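You operate a simulated robot arm through the tools that you are given. There is no shell and no other tool. Be economical: measure what you need, move in short steps, check, and stop when the job is done.

The job below is to be done with a simulated two-armed robot. You get a single attempt, and the scene is never put back.

## Task
Pick up the measuring cylinder from the top of the packing table with one hand, pass it to the other hand and put it on the inside of the white tray. Set down upright: measuring cylinder.
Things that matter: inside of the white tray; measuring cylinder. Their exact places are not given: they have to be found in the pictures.

The check looks at the end state, three seconds after you hand in, the way a careful person would. Anything else that was tipped, shoved, dropped, spilled or broken makes it a failure.

## Robot
Two 7-joint arms with two-finger parallel grippers on one trunk, on a base that drives. Base frame: it is fixed to the floor where the robot stands at the start and does not move with it; the origin is under the middle of the robot, x ahead of it, y to its left, z up. Lengths are in m, angles in degrees, forces in N, time in s.
The left shoulder is at the start at [0.05, 0.165, 1.03], the right one opposite. With the tool pointing down near the work surface each hand reaches from about 0.24 to 0.7 m from the robot's upright axis, wherever it stands, measured 20 degrees to its own side. Places, roughly: inside of the white tray [0.5, 1.1, 0.8]. Payload 3.91 kg a hand.
The tool frame of a hand sits at the grasp point between the pads (the TCP): z along the fingers, y along the line on which they close. The tips reach 0.03 m beyond it. Largest opening 0.11 m; finger width 0.02, thickness 0.01; the body of the gripper, 0.048 by 0.112 m, starts 0.055 m behind the TCP.
Orientation is told as [roll, pitch, yaw] about the base's x, y, z axes, in that order, counted from this pose: with the fingers straight down and closing along the base's y, the tool's x points along the base's -x, its y along +y and its z along -z.

## Interface
- The arms move only by the tool send_rows. It takes "left_rows", "right_rows" or both (then of equal length, played together; a hand with none holds still); each is text: rows parted by semicolons, each of 7 numbers parted by spaces: the shift along the tool's x, y, z in m, then the turn, a rotation vector about the tool's x, y, z in degrees, then the closure, from 0 (fully open) to 1 (shut). In form: tx ty tz rx ry rz grip; .... A call has 1 to 10 rows; each row is the pose to reach, as a shift and turn from the pose commanded when the call began, along the tool's axes at that moment. A row lasts 0.2 s, in which the tool goes at most 0.05 m and 8.6 degrees; a call with a longer step from one row to the next is refused whole, and so is a gripper value outside its range. A pose out of reach is approached as far as the arm can. The call stops where the force on the tool passes 40 N (or 10 N more than at its start, if that is more) or the arm is blocked; 0.2 s more then pass. The fingers move at their own pace (about 0.045 m/s each) and stop on an object; they squeeze with about 31 N. The grip force told is the motor's: it shows also when the fingers shut on nothing. Time passes only in rows, and 0.2 s behind the last, so rows that repeat a pose let the fingers close. It gives the time, the measured TCP pose, the force on the tool (base axes), the opening and the grip force at its end, in the units of the frame above (readings bear some noise), with the torque about the TCP (base axes, N m) and any sound that the robot's microphone picked up, and new pictures: "pictures" is both (left out), scene, wrist or none (wrist: the cameras of the hands that moved).
- Cameras (640 x 400 px; columns grow to the right, rows downward): "scene" is now at [0.1202, 0.0188, 1.2362]; the picture's right is [0.20, -0.98, 0.00], its down [-0.22, -0.04, -0.98] and it looks along [0.95, 0.20, -0.22] (base axes); focal length 281 px, centre (320, 200). "left" rides on the left gripper at [0.072, -0.017, -0.103] in its tool frame; the picture's right is [0.23, 0.97, 0.00], its down [-0.76, 0.18, -0.62] and it looks along [-0.61, 0.14, 0.78] (tool axes); focal length 222 px, centre (320, 200). "right" rides on the right gripper at [0.072, 0.017, -0.103] in its tool frame; the picture's right is [-0.23, 0.97, 0.00], its down [-0.76, -0.18, -0.62] and it looks along [-0.61, -0.14, 0.78] (tool axes); focal length 222 px, centre (320, 200).
- raise_lower(by): slides the trunk up (or, below 0, down) by that many m; the arms and the scene camera ride with it, the base frame stays. It gives what a move gives, with no picture.
- drive_base(legs): drives the robot by 1 to 6 legs, each [ahead, left, turn to the left] in m, m and degrees, along the robot's own axes; the way and the turn of a leg run together, so that a leg with both is an arc; at most 1.5 m and 180 degrees a leg. The arms and the cameras ride along, it lands a little off, and it stops where it bumps. It gives what a move gives, and a new picture of the scene camera.
- turn_head(pan, tilt): turns the head with the scene camera to pan (to the left, within 80 degrees either way) and tilt (down, from -29 to 69), counted from straight ahead of the robot. It gives what a move gives, and a new picture of the scene camera.
- point_at(camera, pixels): for up to 12 pixels [column, row] of the newest picture of that camera ("zoom" is the newest enlarged one), the place [x, y, z] in the base frame of the surface seen there, good to about 0.003 m. It takes no simulated time.
- inspect(camera, box): a new picture of the part [left, top, right, bottom] of that camera's present view, enlarged. It takes no simulated time.
- hand_in(): hands the job in; it is judged then, once.

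Work in short steps. Measure before you move; look again where a grasp or a placing could have gone wrong, and mend it. You have 80 turns and 260 pictures in all, those below and enlarged ones among them. Open the grippers and draw the arms clear of the work before you hand the job in, unless the task says otherwise; then end with one line.

The tools are called after "Request:" by a JSON object that holds its "name" and its "arguments". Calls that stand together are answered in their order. send_rows: Moves the arms, as the interface text tells. Its arguments: {"type":"object","properties":{"left_rows":{"type":"string"},"right_rows":{"type":"string"},"pictures":{"type":"string","enum":["both","scene","wrist","none"]}},"required":[]} The other tools are called the same way: raise_lower (by) slides the trunk up or down; drive_base (legs) drives the base; turn_head (pan, tilt) turns the head that bears the scene camera; point_at (camera, pixels) gives the place of the surface under pixels of a picture; inspect (camera, box) takes an enlarged picture of a part of a camera's view; hand_in () hands the job in.

At the start:

```text
time_s: 0.0
left_tcp_pos: [0.4022, 0.1824, 1.144]
left_orientation: [-0.1, 0.2, 0.0]
left_contact_force: [0.1, 0.7, 0.5]
left_ft_torque: [0.02, -0.03, -0.03]
left_grip_width: 0.11
left_grip_force: 0.1
right_tcp_pos: [0.3438, -0.0762, 1.0522]
right_orientation: [0.1, 0.0, 0.1]
right_contact_force: [0.8, 0.4, 0.7]
right_ft_torque: [0.02, 0.0, 0.0]
right_grip_width: 0.1103
right_grip_force: 0.0
trunk travel left (down, up): [-0.25, 0.253]
robot x, y, heading: [0.0032, 0.0014, 0.0]
head pan, tilt: [11.7, 12.8]
```

scene: 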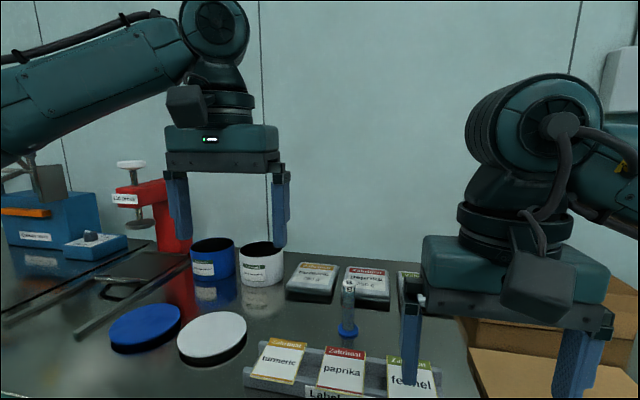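
right: 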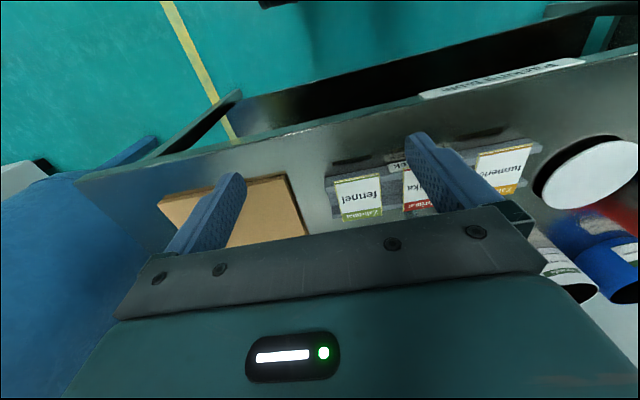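
left: 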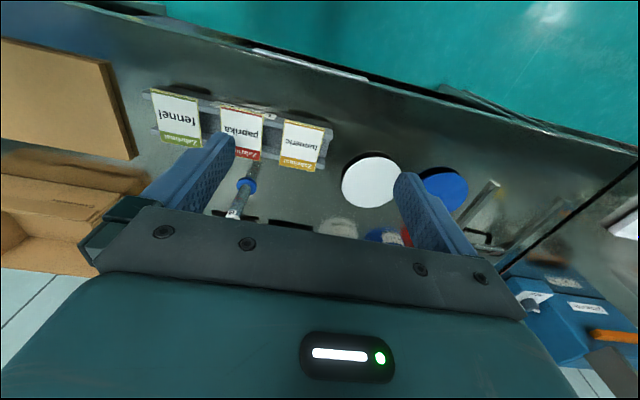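

The cylinder (clear tube, blue foot) seems to be at scene pixel (348,310). I enlarge it and measure it.

Request:
{"name": "inspect", "arguments": {"camera": "scene", "box": [270, 240, 430, 400]}}

Request:
{"name": "inspect", "arguments": {"camera": "left", "box": [140, 80, 340, 240]}}

Request:
{"name": "point_at", "arguments": {"camera": "scene", "pixels": [[348, 283], [348, 300], [348, 318], [348, 329], [348, 337], [318, 275], [367, 280], [340, 370], [385, 340], [262, 250], [405, 300], [370, 330]]}}

Request:
{"name": "turn_head", "arguments": {"pan": 65, "tilt": 25}}

```text
2.50 times, centred on (350, 320) of scene
```

zoom: 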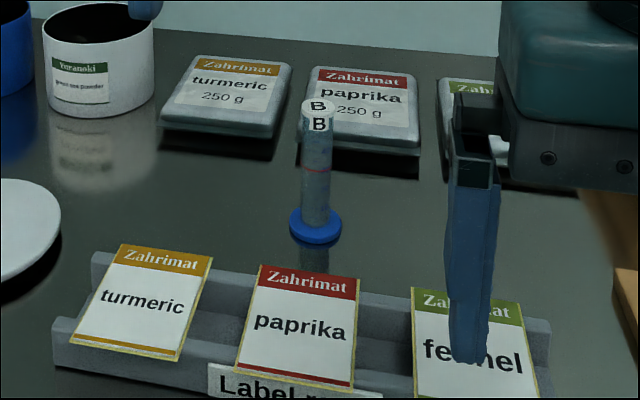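

```text
2.50 times, centred on (240, 160) of left
```

zoom: 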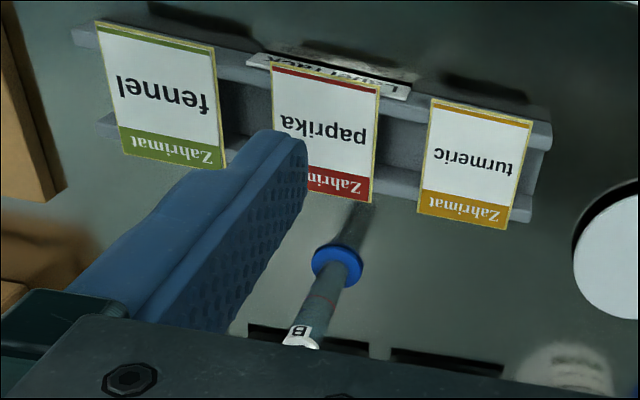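

```text
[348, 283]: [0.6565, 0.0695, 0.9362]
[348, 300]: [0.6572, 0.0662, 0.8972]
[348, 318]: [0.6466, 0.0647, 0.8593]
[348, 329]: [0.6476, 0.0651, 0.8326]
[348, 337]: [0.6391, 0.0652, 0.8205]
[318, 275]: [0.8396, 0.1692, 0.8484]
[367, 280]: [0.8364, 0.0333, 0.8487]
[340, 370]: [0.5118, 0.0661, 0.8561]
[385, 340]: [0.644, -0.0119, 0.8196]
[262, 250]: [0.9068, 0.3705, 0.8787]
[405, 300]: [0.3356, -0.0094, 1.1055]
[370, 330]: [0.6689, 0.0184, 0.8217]
```

```text
time_s: 1.2
left_tcp_pos: [0.4023, 0.1835, 1.1432]
left_orientation: [0.0, 0.2, 0.0]
left_contact_force: [-0.1, 0.6, 0.5]
left_ft_torque: [0.0, -0.03, 0.0]
left_grip_width: 0.1102
left_grip_force: 0.1
right_tcp_pos: [0.3432, -0.0769, 1.0513]
right_orientation: [0.1, 0.1, 0.1]
right_contact_force: [-0.5, 1.1, -0.2]
right_ft_torque: [0.0, 0.0, 0.0]
right_grip_width: 0.11
right_grip_force: 0.0
trunk travel left (down, up): [-0.25, 0.253]
robot x, y, heading: [0.0014, -0.0024, 0.2]
head pan, tilt: [65.0, 25.0]
```

scene: 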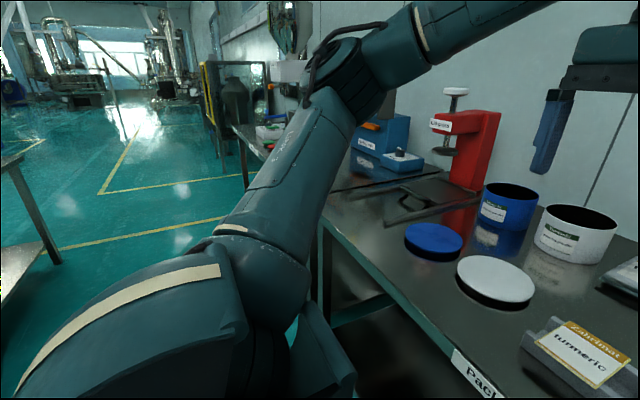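

The cylinder is at about (0.655, 0.067), from z 0.82 to about 0.945. My plan is for the right hand to grip it low from the right with tilted fingers, and for the left hand to take its top from above. First I turn the right hand by 90° in the air, and I move the left arm up a little so the tray can be seen.

Request:
{"name": "send_rows", "arguments": {"right_rows": "-0.01 -0.012 0 0 0 -8.5 0; -0.02 -0.025 0 0 0 -17 0; -0.03 -0.037 0 0 0 -25.5 0; -0.04 -0.05 0 0 0 -34 0; -0.05 -0.062 0 0 0 -42.5 0; -0.06 -0.075 0 0 0 -51 0; -0.07 -0.087 0 0 0 -59.5 0; -0.08 -0.1 0 0 0 -68 0; -0.09 -0.112 0 0 0 -76.5 0; -0.1 -0.125 0 0 0 -85 0", "left_rows": "0 0 0 0 0 8.5 0; 0 0 -0.02 0 0 17 0; 0 0 -0.04 0 0 25.5 0; 0 0 -0.06 0 0 34 0; 0 0 -0.08 0 0 42.5 0; 0 0 -0.1 0 0 51 0; 0 0 -0.1 0 0 59.5 0; 0 0 -0.1 0 0 68 0; 0 0 -0.1 0 0 76.5 0; 0 0 -0.1 0 0 85 0", "pictures": "both"}}

```text
time_s: 3.4
left_tcp_pos: [0.4023, 0.1824, 1.2448]
left_orientation: [0.0, 0.0, -85.1]
left_contact_force: [0.1, -0.4, 0.2]
left_ft_torque: [0.0, 0.01, -0.02]
left_grip_width: 0.1099
left_grip_force: 0.1
right_tcp_pos: [0.3208, -0.1206, 1.0225]
right_orientation: [-0.1, -0.2, 84.6]
right_contact_force: [0.1, -0.3, 0.2]
right_ft_torque: [-0.03, 0.02, 0.01]
right_grip_width: 0.11
right_grip_force: 0.1
right hand out of reach, approached as far as the arm can: row 8, 9, 10
trunk travel left (down, up): [-0.25, 0.253]
robot x, y, heading: [-0.0018, 0.0009, 0.1]
head pan, tilt: [65.0, 25.0]
```

scene: 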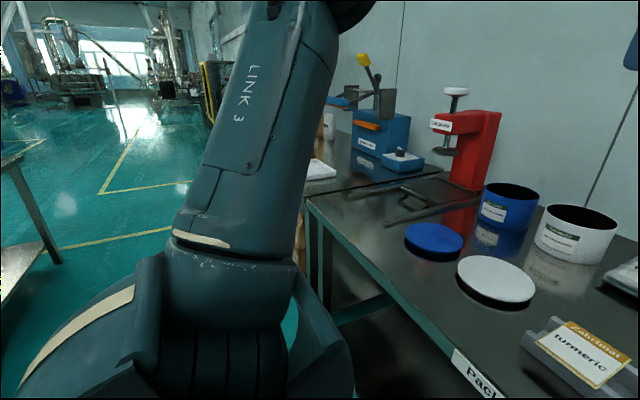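
right: 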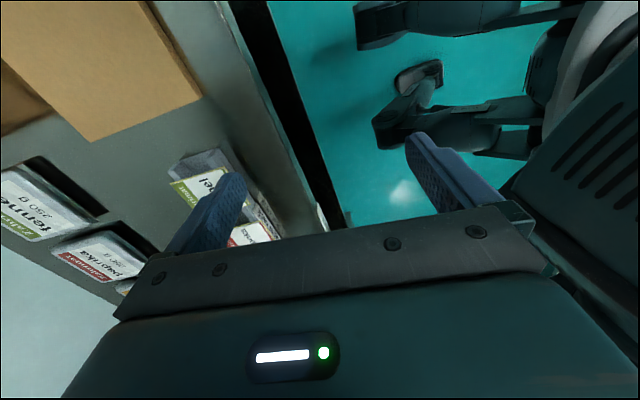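
left: 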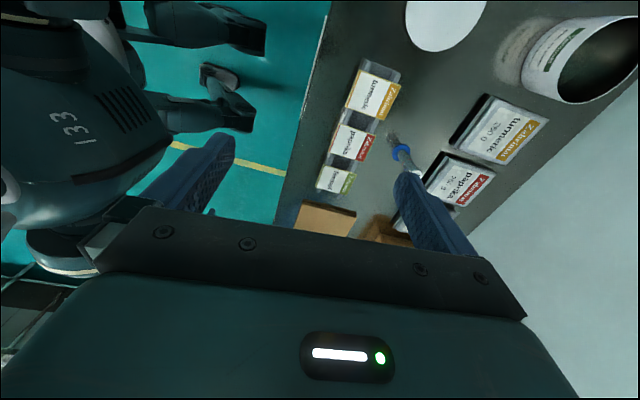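

The right hand stopped short at its limit. I try it further out with the tool tilted, and I measure the white thing at scene (318,168), which may be the tray.

Request:
{"name": "point_at", "arguments": {"camera": "scene", "pixels": [[318, 163], [322, 170], [310, 178], [335, 175], [330, 130], [320, 200], [450, 350], [350, 235]]}}

Request:
{"name": "inspect", "arguments": {"camera": "scene", "box": [280, 60, 480, 220]}}

Request:
{"name": "send_rows", "arguments": {"right_rows": "0 -0.03 0 0 0 0 0; 0 -0.06 0 0 -8 0 0; 0 -0.09 0 0 -16 0 0; 0 -0.12 0 0 -24 0 0; 0 -0.12 0 0 -32 0 0; 0 -0.12 0 0 -40 0 0; 0 -0.12 0 0 -45 0 0", "pictures": "wrist"}}

```text
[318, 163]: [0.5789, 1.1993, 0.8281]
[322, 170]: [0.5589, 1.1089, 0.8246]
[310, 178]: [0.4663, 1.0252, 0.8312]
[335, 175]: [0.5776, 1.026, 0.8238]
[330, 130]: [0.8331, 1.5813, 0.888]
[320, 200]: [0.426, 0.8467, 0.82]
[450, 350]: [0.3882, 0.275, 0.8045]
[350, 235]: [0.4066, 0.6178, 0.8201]
```

```text
2.50 times, centred on (380, 140) of scene
```

zoom: 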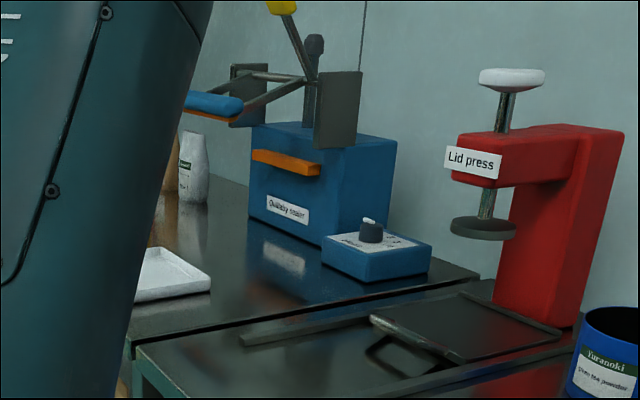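

```text
time_s: 5.0
left_tcp_pos: [0.4038, 0.1816, 1.2445]
left_orientation: [0.0, 0.0, -85.1]
left_contact_force: [-0.5, -0.8, 0.3]
left_ft_torque: [0.01, -0.01, -0.01]
left_grip_width: 0.11
left_grip_force: 0.0
right_tcp_pos: [0.3298, -0.1119, 1.0859]
right_orientation: [0.5, -44.7, 84.2]
right_contact_force: [0.1, -0.4, 0.6]
right_ft_torque: [0.0, -0.02, -0.05]
right_grip_width: 0.1102
right_grip_force: 0.1
right hand out of reach, approached as far as the arm can: row 1, 2, 3, 4, 5, 6, 7
trunk travel left (down, up): [-0.25, 0.253]
robot x, y, heading: [-0.0014, 0.0046, -0.0]
head pan, tilt: [65.0, 25.0]
```

right: 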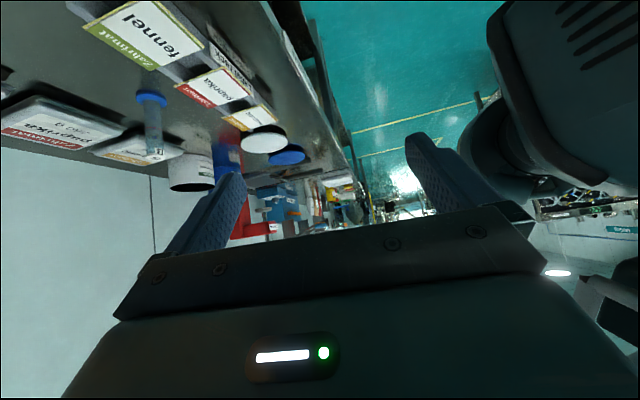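

The tray is on the neighbouring table around (0.53, 1.1, 0.825). The right hand has tilted as wanted but is held back, likely by a wrist limit, so I turn its yaw back by 40° about the vertical. I will turn the base instead.

Request:
{"name": "send_rows", "arguments": {"right_rows": "0 0 0 5.6 0 5.6 0; 0 0 0 11.3 0 11.3 0; 0 0 0 17 0 17 0; 0 0 0 22.6 0 22.6 0; 0 0 0 28.3 0 28.3 0; 0 0 0 28.3 0 28.3 0", "pictures": "none"}}

```text
time_s: 6.4
left_tcp_pos: [0.4029, 0.1819, 1.2434]
left_orientation: [-0.1, 0.0, -85.0]
left_contact_force: [0.3, -0.4, -0.1]
left_ft_torque: [-0.02, -0.03, 0.03]
left_grip_width: 0.11
left_grip_force: 0.1
right_tcp_pos: [0.3303, -0.1115, 1.0889]
right_orientation: [0.1, -45.1, 44.7]
right_contact_force: [0.0, -0.4, -0.2]
right_ft_torque: [0.03, 0.02, -0.04]
right_grip_width: 0.11
right_grip_force: 0.0
trunk travel left (down, up): [-0.25, 0.253]
robot x, y, heading: [0.0021, -0.0026, 0.1]
head pan, tilt: [65.0, 25.0]
```

The right hand is free again at yaw 45, tilt 45. Now I turn the base 40° to the left and look down towards the cylinder.

Request:
{"name": "drive_base", "arguments": {"legs": [[0, 0, 40]]}}

Request:
{"name": "turn_head", "arguments": {"pan": -35, "tilt": 25}}

```text
time_s: 8.7
left_tcp_pos: [0.1882, 0.4009, 1.2451]
left_orientation: [-0.1, 0.0, -44.7]
left_contact_force: [0.1, 0.2, 0.2]
left_ft_torque: [-0.01, 0.0, 0.02]
left_grip_width: 0.1101
left_grip_force: 0.0
right_tcp_pos: [0.3229, 0.1284, 1.087]
right_orientation: [0.1, -45.1, 85.3]
right_contact_force: [0.4, 0.4, -0.4]
right_ft_torque: [0.0, 0.03, -0.01]
right_grip_width: 0.11
right_grip_force: 0.1
trunk travel left (down, up): [-0.25, 0.253]
robot x, y, heading: [0.0032, -0.001, 40.6]
head pan, tilt: [65.0, 25.0]
```

scene: 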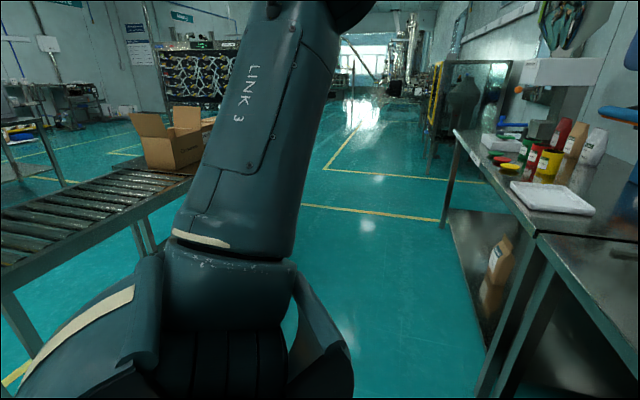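

```text
time_s: 10.5
left_tcp_pos: [0.1876, 0.4001, 1.2458]
left_orientation: [-0.1, 0.0, -44.5]
left_contact_force: [0.7, 0.0, 1.1]
left_ft_torque: [0.02, -0.01, -0.03]
left_grip_width: 0.1105
left_grip_force: 0.1
right_tcp_pos: [0.3236, 0.129, 1.0872]
right_orientation: [0.1, -45.2, 85.2]
right_contact_force: [0.0, 0.1, 0.5]
right_ft_torque: [0.01, -0.01, -0.01]
right_grip_width: 0.1101
right_grip_force: 0.0
trunk travel left (down, up): [-0.25, 0.253]
robot x, y, heading: [-0.0008, -0.0039, 40.6]
head pan, tilt: [-35.0, 25.0]
```

scene: 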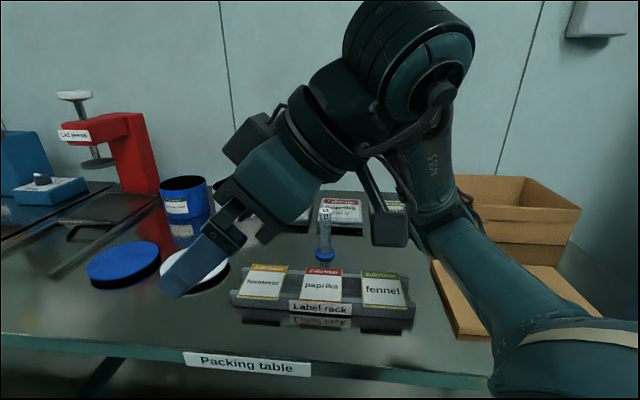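

From this view I measure the cylinder (325,235), its foot, the boxes on the right and the rack.

Request:
{"name": "point_at", "arguments": {"camera": "scene", "pixels": [[325, 209], [325, 230], [325, 245], [325, 257], [440, 265], [455, 337], [480, 180], [470, 235], [385, 272], [413, 318], [390, 205], [580, 208]]}}

Request:
{"name": "inspect", "arguments": {"camera": "scene", "box": [280, 190, 380, 270]}}

```text
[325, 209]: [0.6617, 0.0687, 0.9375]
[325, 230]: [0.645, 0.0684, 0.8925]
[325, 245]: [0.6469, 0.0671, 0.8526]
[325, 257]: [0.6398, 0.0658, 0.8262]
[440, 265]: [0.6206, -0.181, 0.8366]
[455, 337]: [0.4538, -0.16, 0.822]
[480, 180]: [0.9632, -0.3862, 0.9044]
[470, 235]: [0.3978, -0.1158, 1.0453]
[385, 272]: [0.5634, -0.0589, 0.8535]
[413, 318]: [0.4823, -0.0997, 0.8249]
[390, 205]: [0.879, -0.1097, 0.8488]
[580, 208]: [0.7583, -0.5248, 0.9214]
```

```text
5.00 times, centred on (330, 230) of scene
```

zoom: 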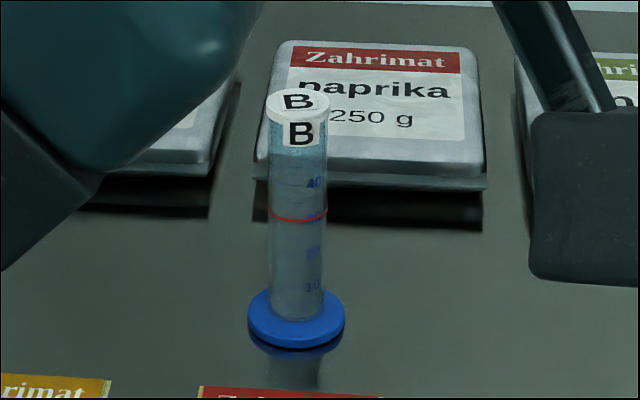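

Cylinder axis is about (0.658, 0.068), tube from z 0.832 to 0.938. I move the right hand through free air to (0.655, -0.06, 1.05), to the right of it.

Request:
{"name": "send_rows", "arguments": {"right_rows": "0.0155 -0.0384 -0.0097 0 0 0 0; 0.031 -0.0768 -0.0194 0 0 0 0; 0.0466 -0.1152 -0.0291 0 0 0 0; 0.062 -0.1536 -0.0388 0 0 0 0; 0.0776 -0.192 -0.0486 0 0 0 0; 0.093 -0.2305 -0.0583 0 0 0 0; 0.1087 -0.269 -0.068 0 0 0 0; 0.1242 -0.3073 -0.0777 0 0 0 0; 0.1397 -0.3457 -0.0874 0 0 0 0", "pictures": "both"}}

```text
time_s: 12.5
left_tcp_pos: [0.1882, 0.3997, 1.2437]
left_orientation: [-0.1, 0.0, -44.6]
left_contact_force: [-0.5, -0.1, 0.2]
left_ft_torque: [0.01, -0.02, -0.01]
left_grip_width: 0.1099
left_grip_force: 0.1
right_tcp_pos: [0.474, 0.0034, 1.0909]
right_orientation: [0.2, -45.0, 85.2]
right_contact_force: [-0.3, 0.4, -0.5]
right_ft_torque: [0.0, -0.01, 0.0]
right_grip_width: 0.1099
right_grip_force: 0.1
right hand out of reach, approached as far as the arm can: row 5, 6, 7, 8, 9
trunk travel left (down, up): [-0.25, 0.253]
robot x, y, heading: [-0.0013, 0.0017, 40.5]
head pan, tilt: [-35.0, 25.0]
```

scene: 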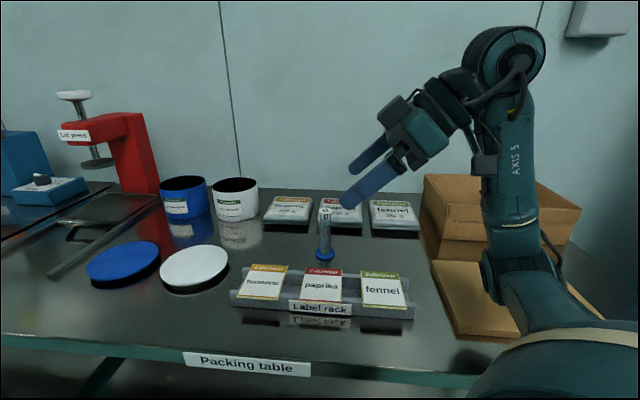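
right: 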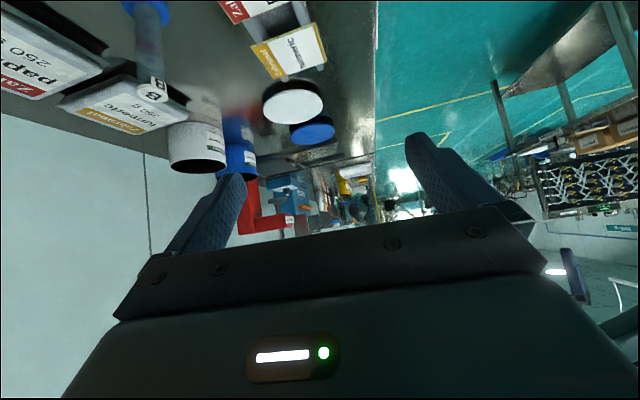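

The forearm points up and the wrist seems sharply bent. Raising the trunk by 0.2 should bring the forearm into a downward reach, so I do that and then try again.

Request:
{"name": "raise_lower", "arguments": {"by": 0.2}}

Request:
{"name": "send_rows", "arguments": {"right_rows": "0.015 -0.03 0.015 0 0 0 0; 0.03 -0.06 0.03 0 0 0 0; 0.05 -0.09 0.045 0 0 0 0; 0.07 -0.12 0.06 0 0 0 0; 0.09 -0.15 0.075 0 0 0 0; 0.11 -0.185 0.09 0 0 0 0; 0.13 -0.185 0.11 0 0 0 0", "pictures": "scene"}}

```text
time_s: 14.6
left_tcp_pos: [0.1889, 0.3994, 1.4438]
left_orientation: [-0.2, 0.0, -44.6]
left_contact_force: [0.4, -0.3, 0.4]
left_ft_torque: [0.02, 0.0, 0.0]
left_grip_width: 0.1101
left_grip_force: 0.1
right_tcp_pos: [0.4739, 0.0025, 1.2887]
right_orientation: [0.2, -45.0, 85.0]
right_contact_force: [0.7, 0.0, 0.0]
right_ft_torque: [0.01, 0.0, -0.01]
right_grip_width: 0.1099
right_grip_force: 0.1
trunk travel left (down, up): [-0.45, 0.053]
robot x, y, heading: [-0.0001, 0.0023, 40.4]
head pan, tilt: [-35.0, 25.0]
```

```text
time_s: 16.2
left_tcp_pos: [0.1887, 0.3996, 1.4443]
left_orientation: [-0.1, 0.0, -44.7]
left_contact_force: [-0.3, -0.1, 0.8]
left_ft_torque: [0.0, 0.0, 0.0]
left_grip_width: 0.1101
left_grip_force: 0.0
right_tcp_pos: [0.4617, 0.0013, 1.2563]
right_orientation: [0.3, -45.1, 84.9]
right_contact_force: [0.5, 1.2, -0.9]
right_ft_torque: [-0.02, 0.01, 0.0]
right_grip_width: 0.1098
right_grip_force: 0.0
right hand out of reach, approached as far as the arm can: row 1, 2, 3, 4, 5, 6, 7
trunk travel left (down, up): [-0.45, 0.053]
robot x, y, heading: [-0.0008, 0.0035, 40.4]
head pan, tilt: [-35.0, 25.0]
```

scene: 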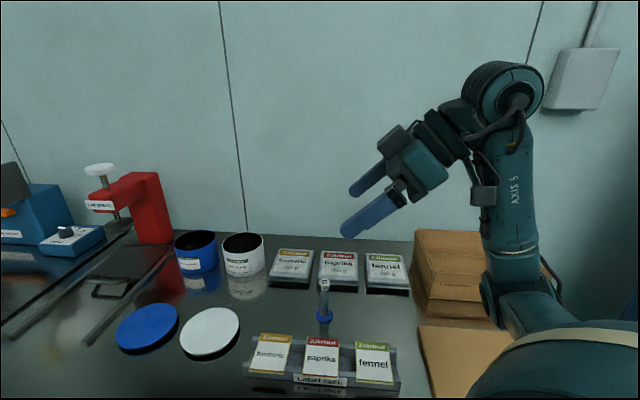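

Pointing sideways far out on the right is out of this arm's reach. I change plan: the right hand grips the top of the tube from straight above, and the left takes the lower part with tilted fingers close to the body. I straighten the right hand and lower the trunk again.

Request:
{"name": "send_rows", "arguments": {"right_rows": "0 0 0 0 8 0 0; 0 0 0 0 16 0 0; 0 0 0 0 24 0 0; 0 0 0 0 32 0 0; 0 0 0 0 40 0 0; 0 0 0 0 45 0 0", "pictures": "none"}}

Request:
{"name": "send_rows", "arguments": {"right_rows": "0 0 0 0 0 8 0; 0 0 0 0 0 16 0; 0 0 0 0 0 24 0; 0 0 0 0 0 32 0; 0 0 0 0 0 40 0; 0 0 0 0 0 45 0", "pictures": "none"}}

Request:
{"name": "raise_lower", "arguments": {"by": -0.2}}

Request:
{"name": "drive_base", "arguments": {"legs": [[0, 0, -15]]}}

```text
time_s: 17.6
left_tcp_pos: [0.188, 0.4008, 1.4443]
left_orientation: [-0.1, 0.0, -44.6]
left_contact_force: [0.7, -0.2, -0.3]
left_ft_torque: [0.0, -0.02, -0.01]
left_grip_width: 0.11
left_grip_force: 0.1
right_tcp_pos: [0.4575, 0.0003, 1.2558]
right_orientation: [0.2, -0.2, 85.2]
right_contact_force: [0.9, 1.0, 0.1]
right_ft_torque: [0.0, 0.0, -0.01]
right_grip_width: 0.1102
right_grip_force: 0.1
trunk travel left (down, up): [-0.45, 0.053]
robot x, y, heading: [0.0014, 0.0045, 40.5]
head pan, tilt: [-35.0, 25.0]
```

```text
time_s: 19.0
left_tcp_pos: [0.1877, 0.4002, 1.4443]
left_orientation: [-0.1, 0.0, -44.7]
left_contact_force: [0.3, -0.3, 0.4]
left_ft_torque: [-0.02, -0.03, -0.03]
left_grip_width: 0.1103
left_grip_force: 0.0
right_tcp_pos: [0.4581, -0.0018, 1.2564]
right_orientation: [0.2, 0.1, 40.1]
right_contact_force: [0.3, 0.5, -0.4]
right_ft_torque: [-0.05, 0.0, -0.03]
right_grip_width: 0.1101
right_grip_force: 0.1
trunk travel left (down, up): [-0.45, 0.053]
robot x, y, heading: [-0.0017, -0.0045, 40.5]
head pan, tilt: [-35.0, 25.0]
```

```text
time_s: 21.2
left_tcp_pos: [0.1881, 0.4002, 1.2438]
left_orientation: [0.0, 0.0, -44.6]
left_contact_force: [-0.7, -0.6, 0.3]
left_ft_torque: [-0.03, 0.03, 0.04]
left_grip_width: 0.1098
left_grip_force: 0.0
right_tcp_pos: [0.4577, -0.0003, 1.0567]
right_orientation: [0.2, 0.0, 40.3]
right_contact_force: [-0.9, 0.3, 0.7]
right_ft_torque: [-0.01, 0.03, 0.0]
right_grip_width: 0.1101
right_grip_force: 0.1
trunk travel left (down, up): [-0.25, 0.253]
robot x, y, heading: [0.0011, 0.0014, 40.3]
head pan, tilt: [-35.0, 25.0]
```

```text
time_s: 22.5
left_tcp_pos: [0.2865, 0.3358, 1.2453]
left_orientation: [0.0, 0.1, -59.7]
left_contact_force: [0.2, 0.2, -0.1]
left_ft_torque: [0.0, -0.01, 0.0]
left_grip_width: 0.11
left_grip_force: 0.1
right_tcp_pos: [0.4409, -0.1202, 1.0559]
right_orientation: [0.2, 0.1, 25.1]
right_contact_force: [0.4, 1.0, 0.0]
right_ft_torque: [-0.02, -0.03, 0.02]
right_grip_width: 0.1103
right_grip_force: 0.1
trunk travel left (down, up): [-0.25, 0.253]
robot x, y, heading: [-0.0018, -0.0, 25.3]
head pan, tilt: [-35.0, 25.0]
```

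scene: 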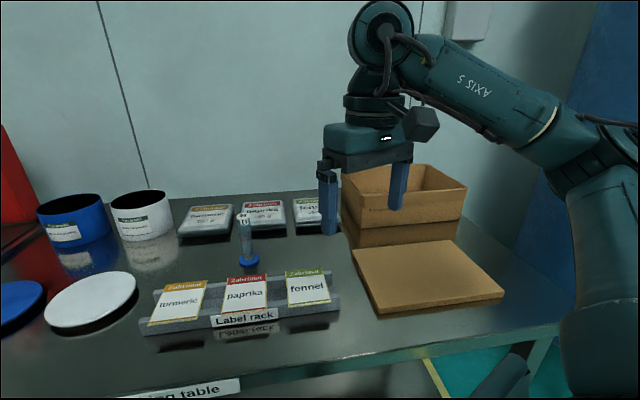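

The right hand now points straight down at yaw 25. I move it level to above the cylinder at (0.658, 0.068), with the tips well above the tube's top.

Request:
{"name": "send_rows", "arguments": {"right_rows": "-0.04 0.011 0 0 0 0 0; -0.08 0.0225 0 0 0 0 0; -0.12 0.034 0 0 0 0 0; -0.16 0.0455 0 0 0 0 0; -0.2 0.057 0 0 0 0 0; -0.24 0.068 0 0 0 0 0; -0.276 0.0785 0 0 0 0 0; -0.276 0.0785 0 0 0 0 0", "pictures": "both"}}

```text
time_s: 24.3
left_tcp_pos: [0.2874, 0.3359, 1.2446]
left_orientation: [-0.1, 0.0, -59.8]
left_contact_force: [-0.1, -0.4, -0.1]
left_ft_torque: [0.0, 0.0, 0.01]
left_grip_width: 0.1102
left_grip_force: 0.1
right_tcp_pos: [0.6529, 0.0661, 1.0553]
right_orientation: [0.0, 0.0, 25.2]
right_contact_force: [0.0, -0.1, 0.2]
right_ft_torque: [0.0, -0.04, 0.02]
right_grip_width: 0.1101
right_grip_force: 0.0
right hand out of reach, approached as far as the arm can: row 7, 8
trunk travel left (down, up): [-0.25, 0.253]
robot x, y, heading: [-0.0002, -0.0003, 25.0]
head pan, tilt: [-35.0, 25.0]
```

scene: 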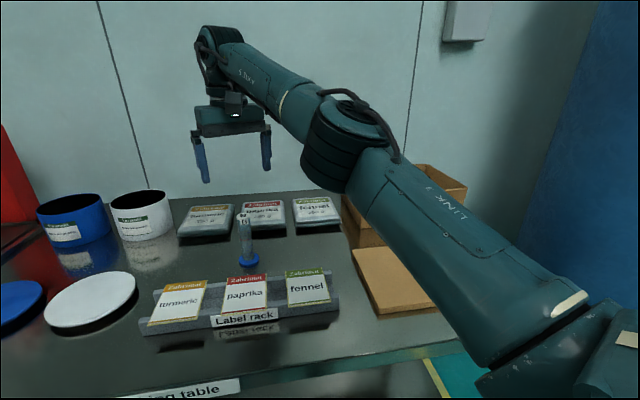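
right: 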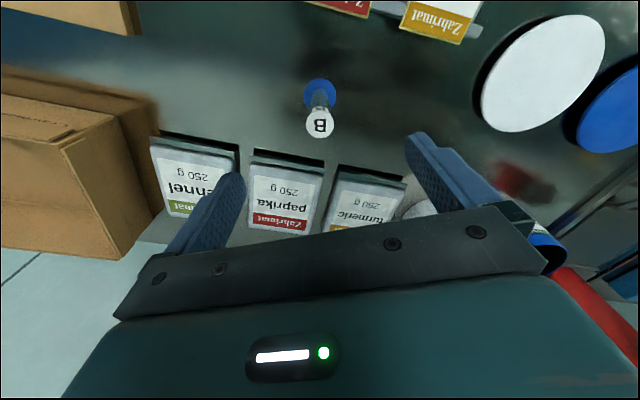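

At this height the reach just ends at (0.653, 0.066), and lower down it should grow. I measure the tube's top from the wrist camera at (320,126) before descending.

Request:
{"name": "point_at", "arguments": {"camera": "right", "pixels": [[320, 120], [320, 112], [320, 134], [307, 122], [333, 122], [319, 87], [304, 92], [336, 92]]}}

Request:
{"name": "inspect", "arguments": {"camera": "right", "box": [280, 60, 360, 150]}}

```text
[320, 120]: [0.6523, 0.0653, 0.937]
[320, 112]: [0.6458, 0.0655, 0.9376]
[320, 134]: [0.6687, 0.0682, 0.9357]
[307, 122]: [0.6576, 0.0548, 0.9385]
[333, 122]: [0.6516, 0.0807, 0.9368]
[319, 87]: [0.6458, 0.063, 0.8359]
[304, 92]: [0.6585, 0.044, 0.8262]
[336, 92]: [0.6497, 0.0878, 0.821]
```

```text
4.44 times, centred on (320, 105) of right
```

zoom: 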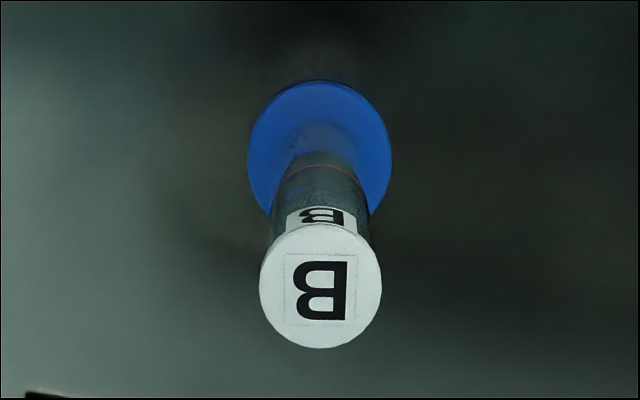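

The top's centre is about (0.656, 0.0675, 0.938), with a diameter near 0.025. I descend to TCP z 0.922 in small steps, correcting by 3 mm.

Request:
{"name": "send_rows", "arguments": {"right_rows": "0 0 0.03 0 0 0 0; -0.0015 0 0.06 0 0 0 0; -0.003 0.0005 0.09 0 0 0 0; -0.0034 0.0005 0.11 0 0 0 0; -0.0034 0.0005 0.133 0 0 0 0; -0.0034 0.0005 0.133 0 0 0 0", "pictures": "both"}}

```text
time_s: 25.7
left_tcp_pos: [0.2855, 0.3368, 1.2445]
left_orientation: [-0.2, 0.0, -59.6]
left_contact_force: [-0.2, 0.6, 0.0]
left_ft_torque: [0.01, -0.01, 0.01]
left_grip_width: 0.11
left_grip_force: 0.1
right_tcp_pos: [0.6552, 0.0669, 0.9207]
right_orientation: [0.1, 0.0, 25.1]
right_contact_force: [0.1, 0.0, 0.1]
right_ft_torque: [-0.01, 0.03, 0.0]
right_grip_width: 0.1098
right_grip_force: 0.2
trunk travel left (down, up): [-0.25, 0.253]
robot x, y, heading: [0.0007, -0.0018, 25.3]
head pan, tilt: [-35.0, 25.0]
```

scene: 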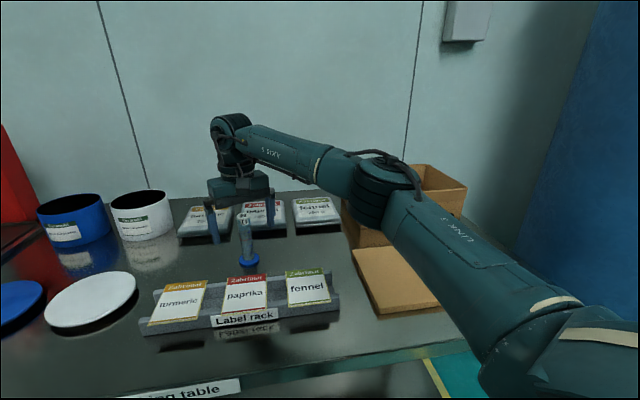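
right: 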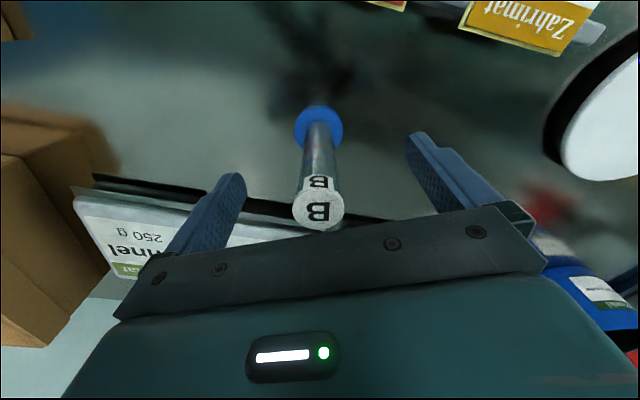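

The tube is between the fingers. I close the right gripper.

Request:
{"name": "send_rows", "arguments": {"right_rows": "0 0 0 0 0 0 0.5; 0 0 0 0 0 0 0.6; 0 0 0 0 0 0 0.7; 0 0 0 0 0 0 0.8; 0 0 0 0 0 0 0.9; 0 0 0 0 0 0 1; 0 0 0 0 0 0 1; 0 0 0 0 0 0 1", "pictures": "wrist"}}

```text
time_s: 27.5
left_tcp_pos: [0.2866, 0.3373, 1.2437]
left_orientation: [0.1, 0.0, -59.7]
left_contact_force: [0.0, 0.7, -0.3]
left_ft_torque: [0.0, -0.01, -0.03]
left_grip_width: 0.1098
left_grip_force: 0.1
right_tcp_pos: [0.6547, 0.0682, 0.9213]
right_orientation: [0.2, 0.1, 25.2]
right_contact_force: [0.0, 0.1, 0.6]
right_ft_torque: [0.02, -0.04, -0.04]
right_grip_width: 0.0266
right_grip_force: 30.7
trunk travel left (down, up): [-0.25, 0.253]
robot x, y, heading: [-0.0008, 0.0022, 25.2]
head pan, tilt: [-35.0, 25.0]
```

right: 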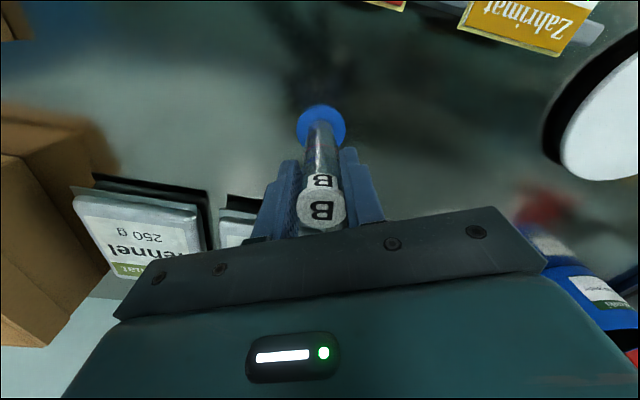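

It is gripped (width 0.0266, 30.7 N). I lift it straight, then draw it back towards the body.

Request:
{"name": "send_rows", "arguments": {"right_rows": "0 0 -0.02 0 0 0 1; 0 0 -0.05 0 0 0 1; 0.01 0 -0.08 0 0 0 1; 0.03 0 -0.11 0 0 0 1; 0.06 0.01 -0.14 0 0 0 1; 0.1 0.03 -0.15 0 0 0 1; 0.14 0.06 -0.16 0 0 0 1; 0.18 0.09 -0.17 0 0 0 1; 0.21 0.12 -0.18 0 0 0 1; 0.23 0.15 -0.18 0 0 0 1", "pictures": "both"}}

```text
refused: row 7 steps farther than a row can; nothing moved
```

Row 7 was just too long a step, so I send smaller ones.

Request:
{"name": "send_rows", "arguments": {"right_rows": "0 0 -0.02 0 0 0 1; 0 0 -0.05 0 0 0 1; 0.01 0 -0.08 0 0 0 1; 0.03 0 -0.11 0 0 0 1; 0.06 0.01 -0.14 0 0 0 1; 0.09 0.03 -0.15 0 0 0 1; 0.12 0.055 -0.16 0 0 0 1; 0.15 0.085 -0.17 0 0 0 1; 0.18 0.115 -0.18 0 0 0 1; 0.21 0.145 -0.18 0 0 0 1", "pictures": "both"}}

Request:
{"name": "turn_head", "arguments": {"pan": 0, "tilt": 20}}

```text
time_s: 29.7
left_tcp_pos: [0.2862, 0.336, 1.2428]
left_orientation: [-0.1, 0.0, -59.8]
left_contact_force: [-0.6, -0.3, -0.7]
left_ft_torque: [0.04, -0.01, 0.03]
left_grip_width: 0.1102
left_grip_force: 0.2
right_tcp_pos: [0.4032, 0.1107, 1.1015]
right_orientation: [0.2, 0.0, 25.0]
right_contact_force: [0.7, 0.1, -0.8]
right_ft_torque: [0.03, 0.0, 0.01]
right_grip_width: 0.0267
right_grip_force: 30.9
trunk travel left (down, up): [-0.25, 0.253]
robot x, y, heading: [0.0018, -0.0009, 25.4]
head pan, tilt: [-35.0, 25.0]
```

scene: 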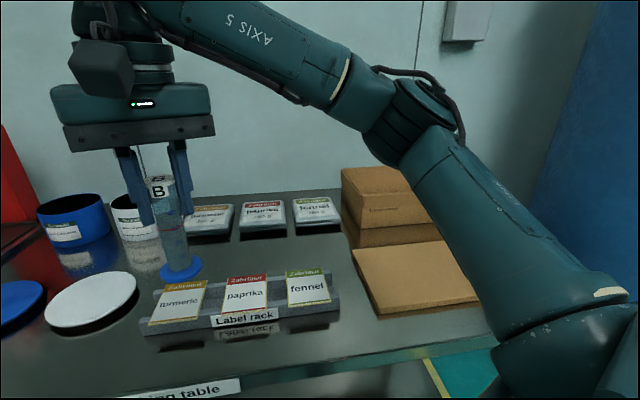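
right: 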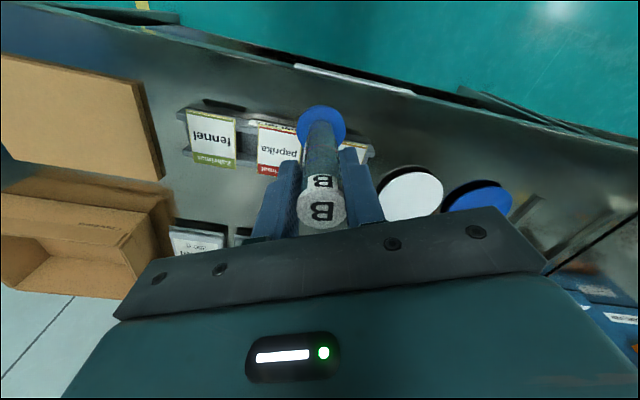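

```text
time_s: 30.7
left_tcp_pos: [0.2866, 0.3367, 1.2437]
left_orientation: [-0.1, -0.1, -59.6]
left_contact_force: [0.3, 0.1, 0.4]
left_ft_torque: [-0.03, -0.03, -0.04]
left_grip_width: 0.1102
left_grip_force: 0.0
right_tcp_pos: [0.4063, 0.1098, 1.1011]
right_orientation: [0.2, 0.2, 25.1]
right_contact_force: [-0.2, 0.3, -0.4]
right_ft_torque: [0.02, 0.03, 0.0]
right_grip_width: 0.0263
right_grip_force: 30.7
trunk travel left (down, up): [-0.25, 0.253]
robot x, y, heading: [-0.0006, -0.0029, 25.5]
head pan, tilt: [0.0, 20.0]
```

scene: 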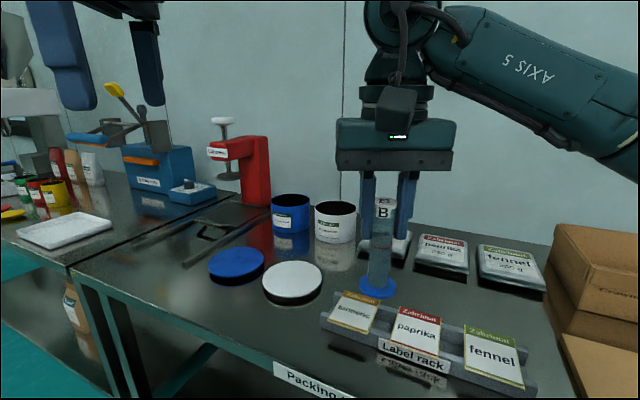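

The upright tube is held well, foot at (378,288), and the tray shows at (65,230). I now turn the right hand about the vertical so its camera moves away from the side the left hand will come from.

Request:
{"name": "send_rows", "arguments": {"right_rows": "0.005 0.005 0 0 0 -8 1; 0.01 0.01 0 0 0 -16 1; 0.015 0.015 0 0 0 -24 1; 0.02 0.02 0 0 0 -32 1; 0.025 0.025 0 0 0 -40 1; 0.03 0.03 0 0 0 -48 1; 0.035 0.035 0 0 0 -56 1; 0.04 0.04 0 0 0 -64 1; 0.04 0.05 0 0 0 -72 1; 0.04 0.06 0 0 0 -80 1", "pictures": "scene"}}

```text
time_s: 32.9
left_tcp_pos: [0.2859, 0.3364, 1.2444]
left_orientation: [-0.2, 0.0, -59.8]
left_contact_force: [-1.2, -0.1, 0.2]
left_ft_torque: [0.01, 0.02, 0.02]
left_grip_width: 0.11
left_grip_force: 0.2
right_tcp_pos: [0.333, 0.1441, 1.0974]
right_orientation: [0.0, -0.3, 105.1]
right_contact_force: [-0.6, 0.5, -2.4]
right_ft_torque: [0.0, 0.02, 0.01]
right_grip_width: 0.0264
right_grip_force: 30.8
right hand out of reach, approached as far as the arm can: row 10
trunk travel left (down, up): [-0.25, 0.253]
robot x, y, heading: [0.0002, 0.0026, 25.4]
head pan, tilt: [0.0, 20.0]
```

scene: 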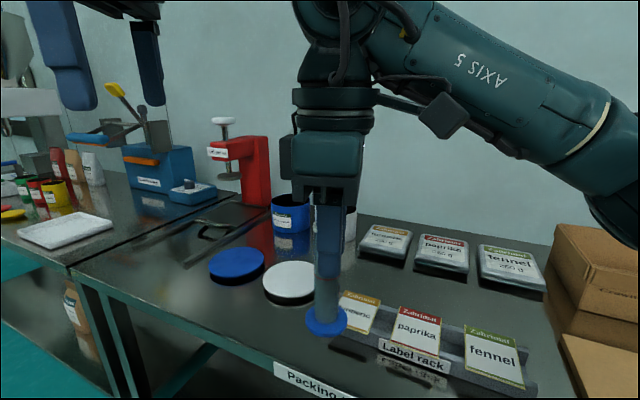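

The right hand is at yaw 80 relative to the robot, with the tube upright. I bring the left hand to its left side, tilting 50° so the fingers point right and down, about 0.14 m away from the tube.

Request:
{"name": "send_rows", "arguments": {"left_rows": "-0.003 -0.007 0.02 0 -8 0 0; -0.008 -0.014 0.05 0 -16 0 0; -0.014 -0.021 0.08 0 -24 0 0; -0.02 -0.028 0.11 0 -32 0 0; -0.027 -0.035 0.14 0 -40 0 0; -0.034 -0.042 0.17 0 -45 0 0; -0.041 -0.049 0.2 0 -50 0 0; -0.041 -0.049 0.2 0 -50 0 0", "pictures": "both"}}

```text
time_s: 34.7
left_tcp_pos: [0.264, 0.2771, 1.043]
left_orientation: [0.0, -50.1, -59.7]
left_contact_force: [0.2, 0.0, 0.3]
left_ft_torque: [-0.03, 0.0, -0.02]
left_grip_width: 0.1102
left_grip_force: 0.0
right_tcp_pos: [0.3341, 0.1448, 1.0978]
right_orientation: [0.0, -0.2, 105.0]
right_contact_force: [-0.1, 0.4, -1.2]
right_ft_torque: [0.01, 0.0, 0.02]
right_grip_width: 0.0264
right_grip_force: 31.2
trunk travel left (down, up): [-0.25, 0.253]
robot x, y, heading: [-0.0001, -0.0013, 25.2]
head pan, tilt: [0.0, 20.0]
```

scene: 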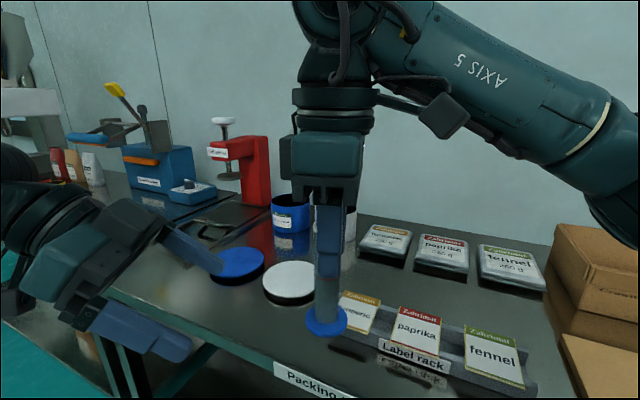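
left: 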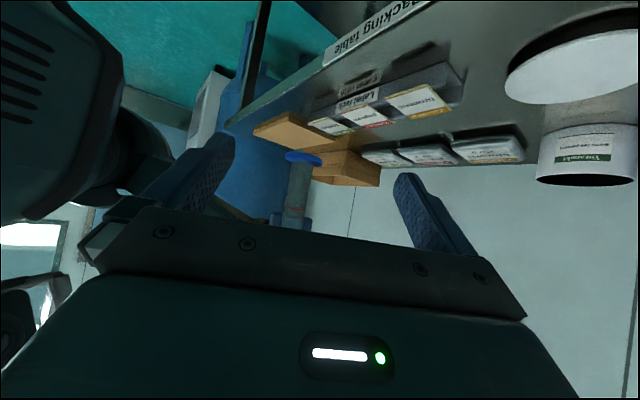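

The left hand is in place. I check the tube's place from the left camera, around (297,190), before approaching.

Request:
{"name": "inspect", "arguments": {"camera": "left", "box": [240, 120, 360, 240]}}

Request:
{"name": "point_at", "arguments": {"camera": "left", "pixels": [[302, 158], [300, 175], [298, 190], [296, 205], [294, 218]]}}

Request:
{"name": "point_at", "arguments": {"camera": "scene", "pixels": [[327, 290], [327, 305], [327, 330]]}}

```text
3.33 times, centred on (300, 180) of left
```

zoom: 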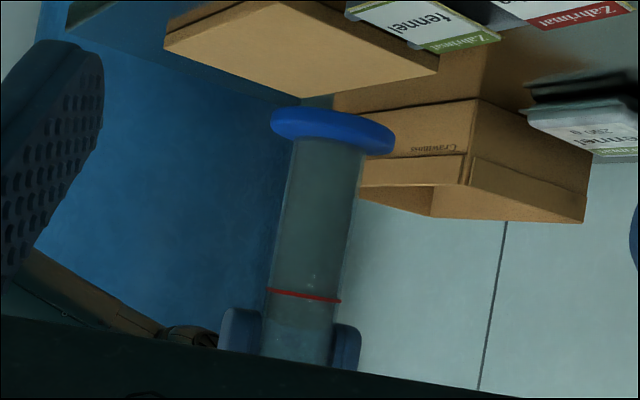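

```text
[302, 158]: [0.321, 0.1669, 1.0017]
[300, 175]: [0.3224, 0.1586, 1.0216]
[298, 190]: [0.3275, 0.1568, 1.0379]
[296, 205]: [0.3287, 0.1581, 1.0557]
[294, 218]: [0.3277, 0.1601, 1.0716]
```

```text
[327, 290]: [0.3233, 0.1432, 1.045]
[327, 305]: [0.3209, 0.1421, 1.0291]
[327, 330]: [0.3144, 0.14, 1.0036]
```

The tube's axis is confirmed at (0.334, 0.1455), with its bare part between z 1.009 and 1.068. I move the left hand in level by 0.144 m with open fingers around it.

Request:
{"name": "send_rows", "arguments": {"left_rows": "-0.0186 -0.003 0.0221 0 0 0 0; -0.0371 -0.006 0.0442 0 0 0 0; -0.0557 -0.006 0.0663 0 0 0 0; -0.0742 -0.006 0.0884 0 0 0 0; -0.0928 -0.006 0.1105 0 0 0 0; -0.0928 -0.006 0.1105 0 0 0 0", "pictures": "both"}}

```text
time_s: 36.1
left_tcp_pos: [0.3327, 0.1486, 1.0433]
left_orientation: [-0.2, -50.0, -59.6]
left_contact_force: [-0.1, -0.4, -0.6]
left_ft_torque: [0.01, 0.0, 0.01]
left_grip_width: 0.1099
left_grip_force: 0.1
right_tcp_pos: [0.3325, 0.1438, 1.0986]
right_orientation: [0.1, -0.2, 104.9]
right_contact_force: [-0.8, -0.2, -1.0]
right_ft_torque: [0.0, 0.0, 0.0]
right_grip_width: 0.0263
right_grip_force: 31.3
trunk travel left (down, up): [-0.25, 0.253]
robot x, y, heading: [0.0004, 0.0006, 25.3]
head pan, tilt: [0.0, 20.0]
```

scene: 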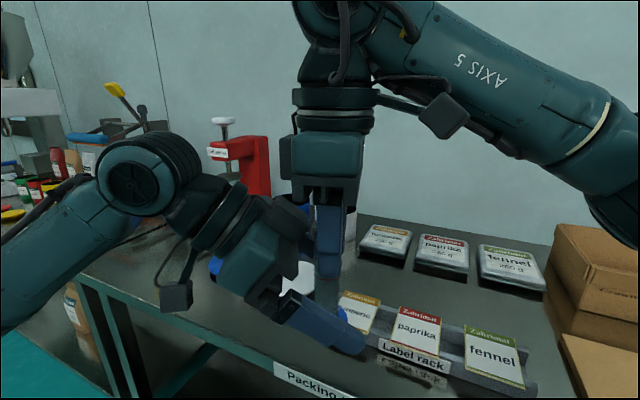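
left: 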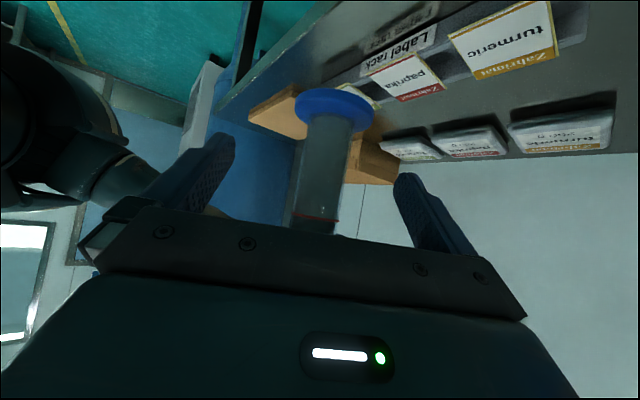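

The tube lies between the left fingers. I close the left gripper while the right one keeps its hold.

Request:
{"name": "send_rows", "arguments": {"left_rows": "0 0 0 0 0 0 0.4; 0 0 0 0 0 0 0.5; 0 0 0 0 0 0 0.6; 0 0 0 0 0 0 0.7; 0 0 0 0 0 0 0.8; 0 0 0 0 0 0 0.9; 0 0 0 0 0 0 1; 0 0 0 0 0 0 1", "pictures": "wrist"}}

Request:
{"name": "inspect", "arguments": {"camera": "scene", "box": [240, 190, 400, 360]}}

```text
time_s: 37.9
left_tcp_pos: [0.3318, 0.1496, 1.0434]
left_orientation: [-0.1, -49.9, -59.6]
left_contact_force: [-0.3, -0.3, -0.3]
left_ft_torque: [0.22, -0.17, 0.01]
left_grip_width: 0.026
left_grip_force: 31.6
right_tcp_pos: [0.3347, 0.1452, 1.0976]
right_orientation: [0.1, -0.1, 105.0]
right_contact_force: [-0.5, 0.4, -1.0]
right_ft_torque: [-0.22, 0.13, -0.03]
right_grip_width: 0.0265
right_grip_force: 30.9
trunk travel left (down, up): [-0.25, 0.253]
robot x, y, heading: [0.0003, 0.0022, 25.3]
head pan, tilt: [0.0, 20.0]
```

left: 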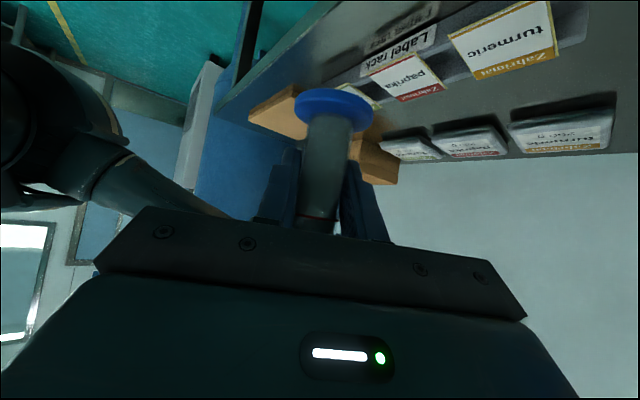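

```text
2.35 times, centred on (320, 275) of scene
```

zoom: 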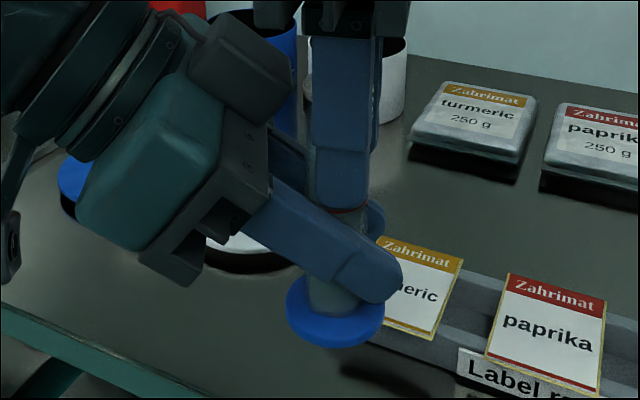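

Both hands hold it (26 mm, ~31 N each) with tiny forces. I open the right hand partway, then raise it straight off the tube.

Request:
{"name": "send_rows", "arguments": {"right_rows": "0 0 0 0 0 0 0.8; 0 0 0 0 0 0 0.6; 0 0 0 0 0 0 0.5; 0 0 0 0 0 0 0.45; 0 0 0 0 0 0 0.45", "pictures": "none"}}

Request:
{"name": "send_rows", "arguments": {"right_rows": "0 0 -0.02 0 0 0 0.45; 0 0 -0.05 0 0 0 0.45; 0 0 -0.08 0 0 0 0.45; 0 0 -0.11 0 0 0 0.45; 0 0 -0.13 0 0 0 0.45", "pictures": "both"}}

```text
time_s: 39.1
left_tcp_pos: [0.3319, 0.1486, 1.0435]
left_orientation: [-0.2, -50.0, -59.7]
left_contact_force: [-0.4, 0.7, -1.0]
left_ft_torque: [0.0, -0.01, -0.02]
left_grip_width: 0.0262
left_grip_force: 31.0
right_tcp_pos: [0.3325, 0.1444, 1.0984]
right_orientation: [0.0, -0.3, 104.9]
right_contact_force: [-0.1, 0.4, 1.0]
right_ft_torque: [-0.01, 0.02, 0.02]
right_grip_width: 0.0606
right_grip_force: 0.1
trunk travel left (down, up): [-0.25, 0.253]
robot x, y, heading: [0.0025, -0.0004, 25.0]
head pan, tilt: [0.0, 20.0]
```

```text
time_s: 40.3
left_tcp_pos: [0.3315, 0.1486, 1.0429]
left_orientation: [-0.2, -50.1, -59.7]
left_contact_force: [-0.3, 0.1, 0.7]
left_ft_torque: [0.0, 0.01, -0.02]
left_grip_width: 0.0259
left_grip_force: 31.1
right_tcp_pos: [0.2843, 0.1297, 1.1801]
right_orientation: [0.1, -0.3, 105.0]
right_contact_force: [-0.3, -0.5, 0.1]
right_ft_torque: [-0.02, 0.04, -0.01]
right_grip_width: 0.0604
right_grip_force: 0.0
right hand out of reach, approached as far as the arm can: row 1, 2, 3, 4, 5
trunk travel left (down, up): [-0.25, 0.253]
robot x, y, heading: [-0.0011, 0.0016, 25.1]
head pan, tilt: [0.0, 20.0]
```

scene: 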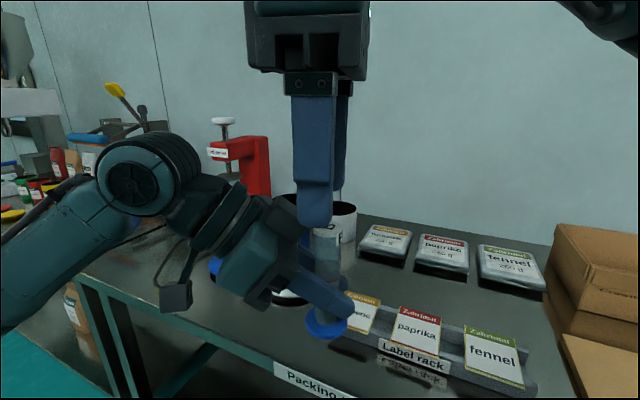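
right: 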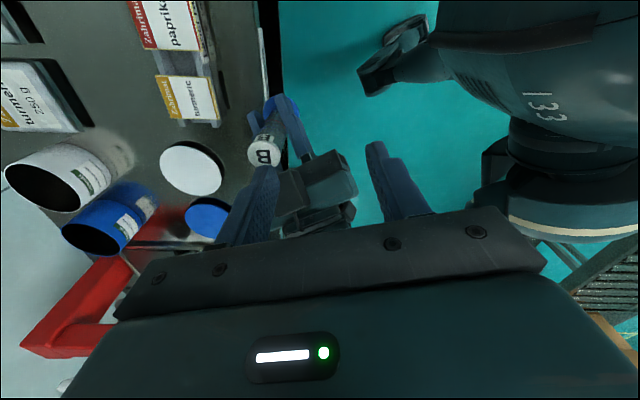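

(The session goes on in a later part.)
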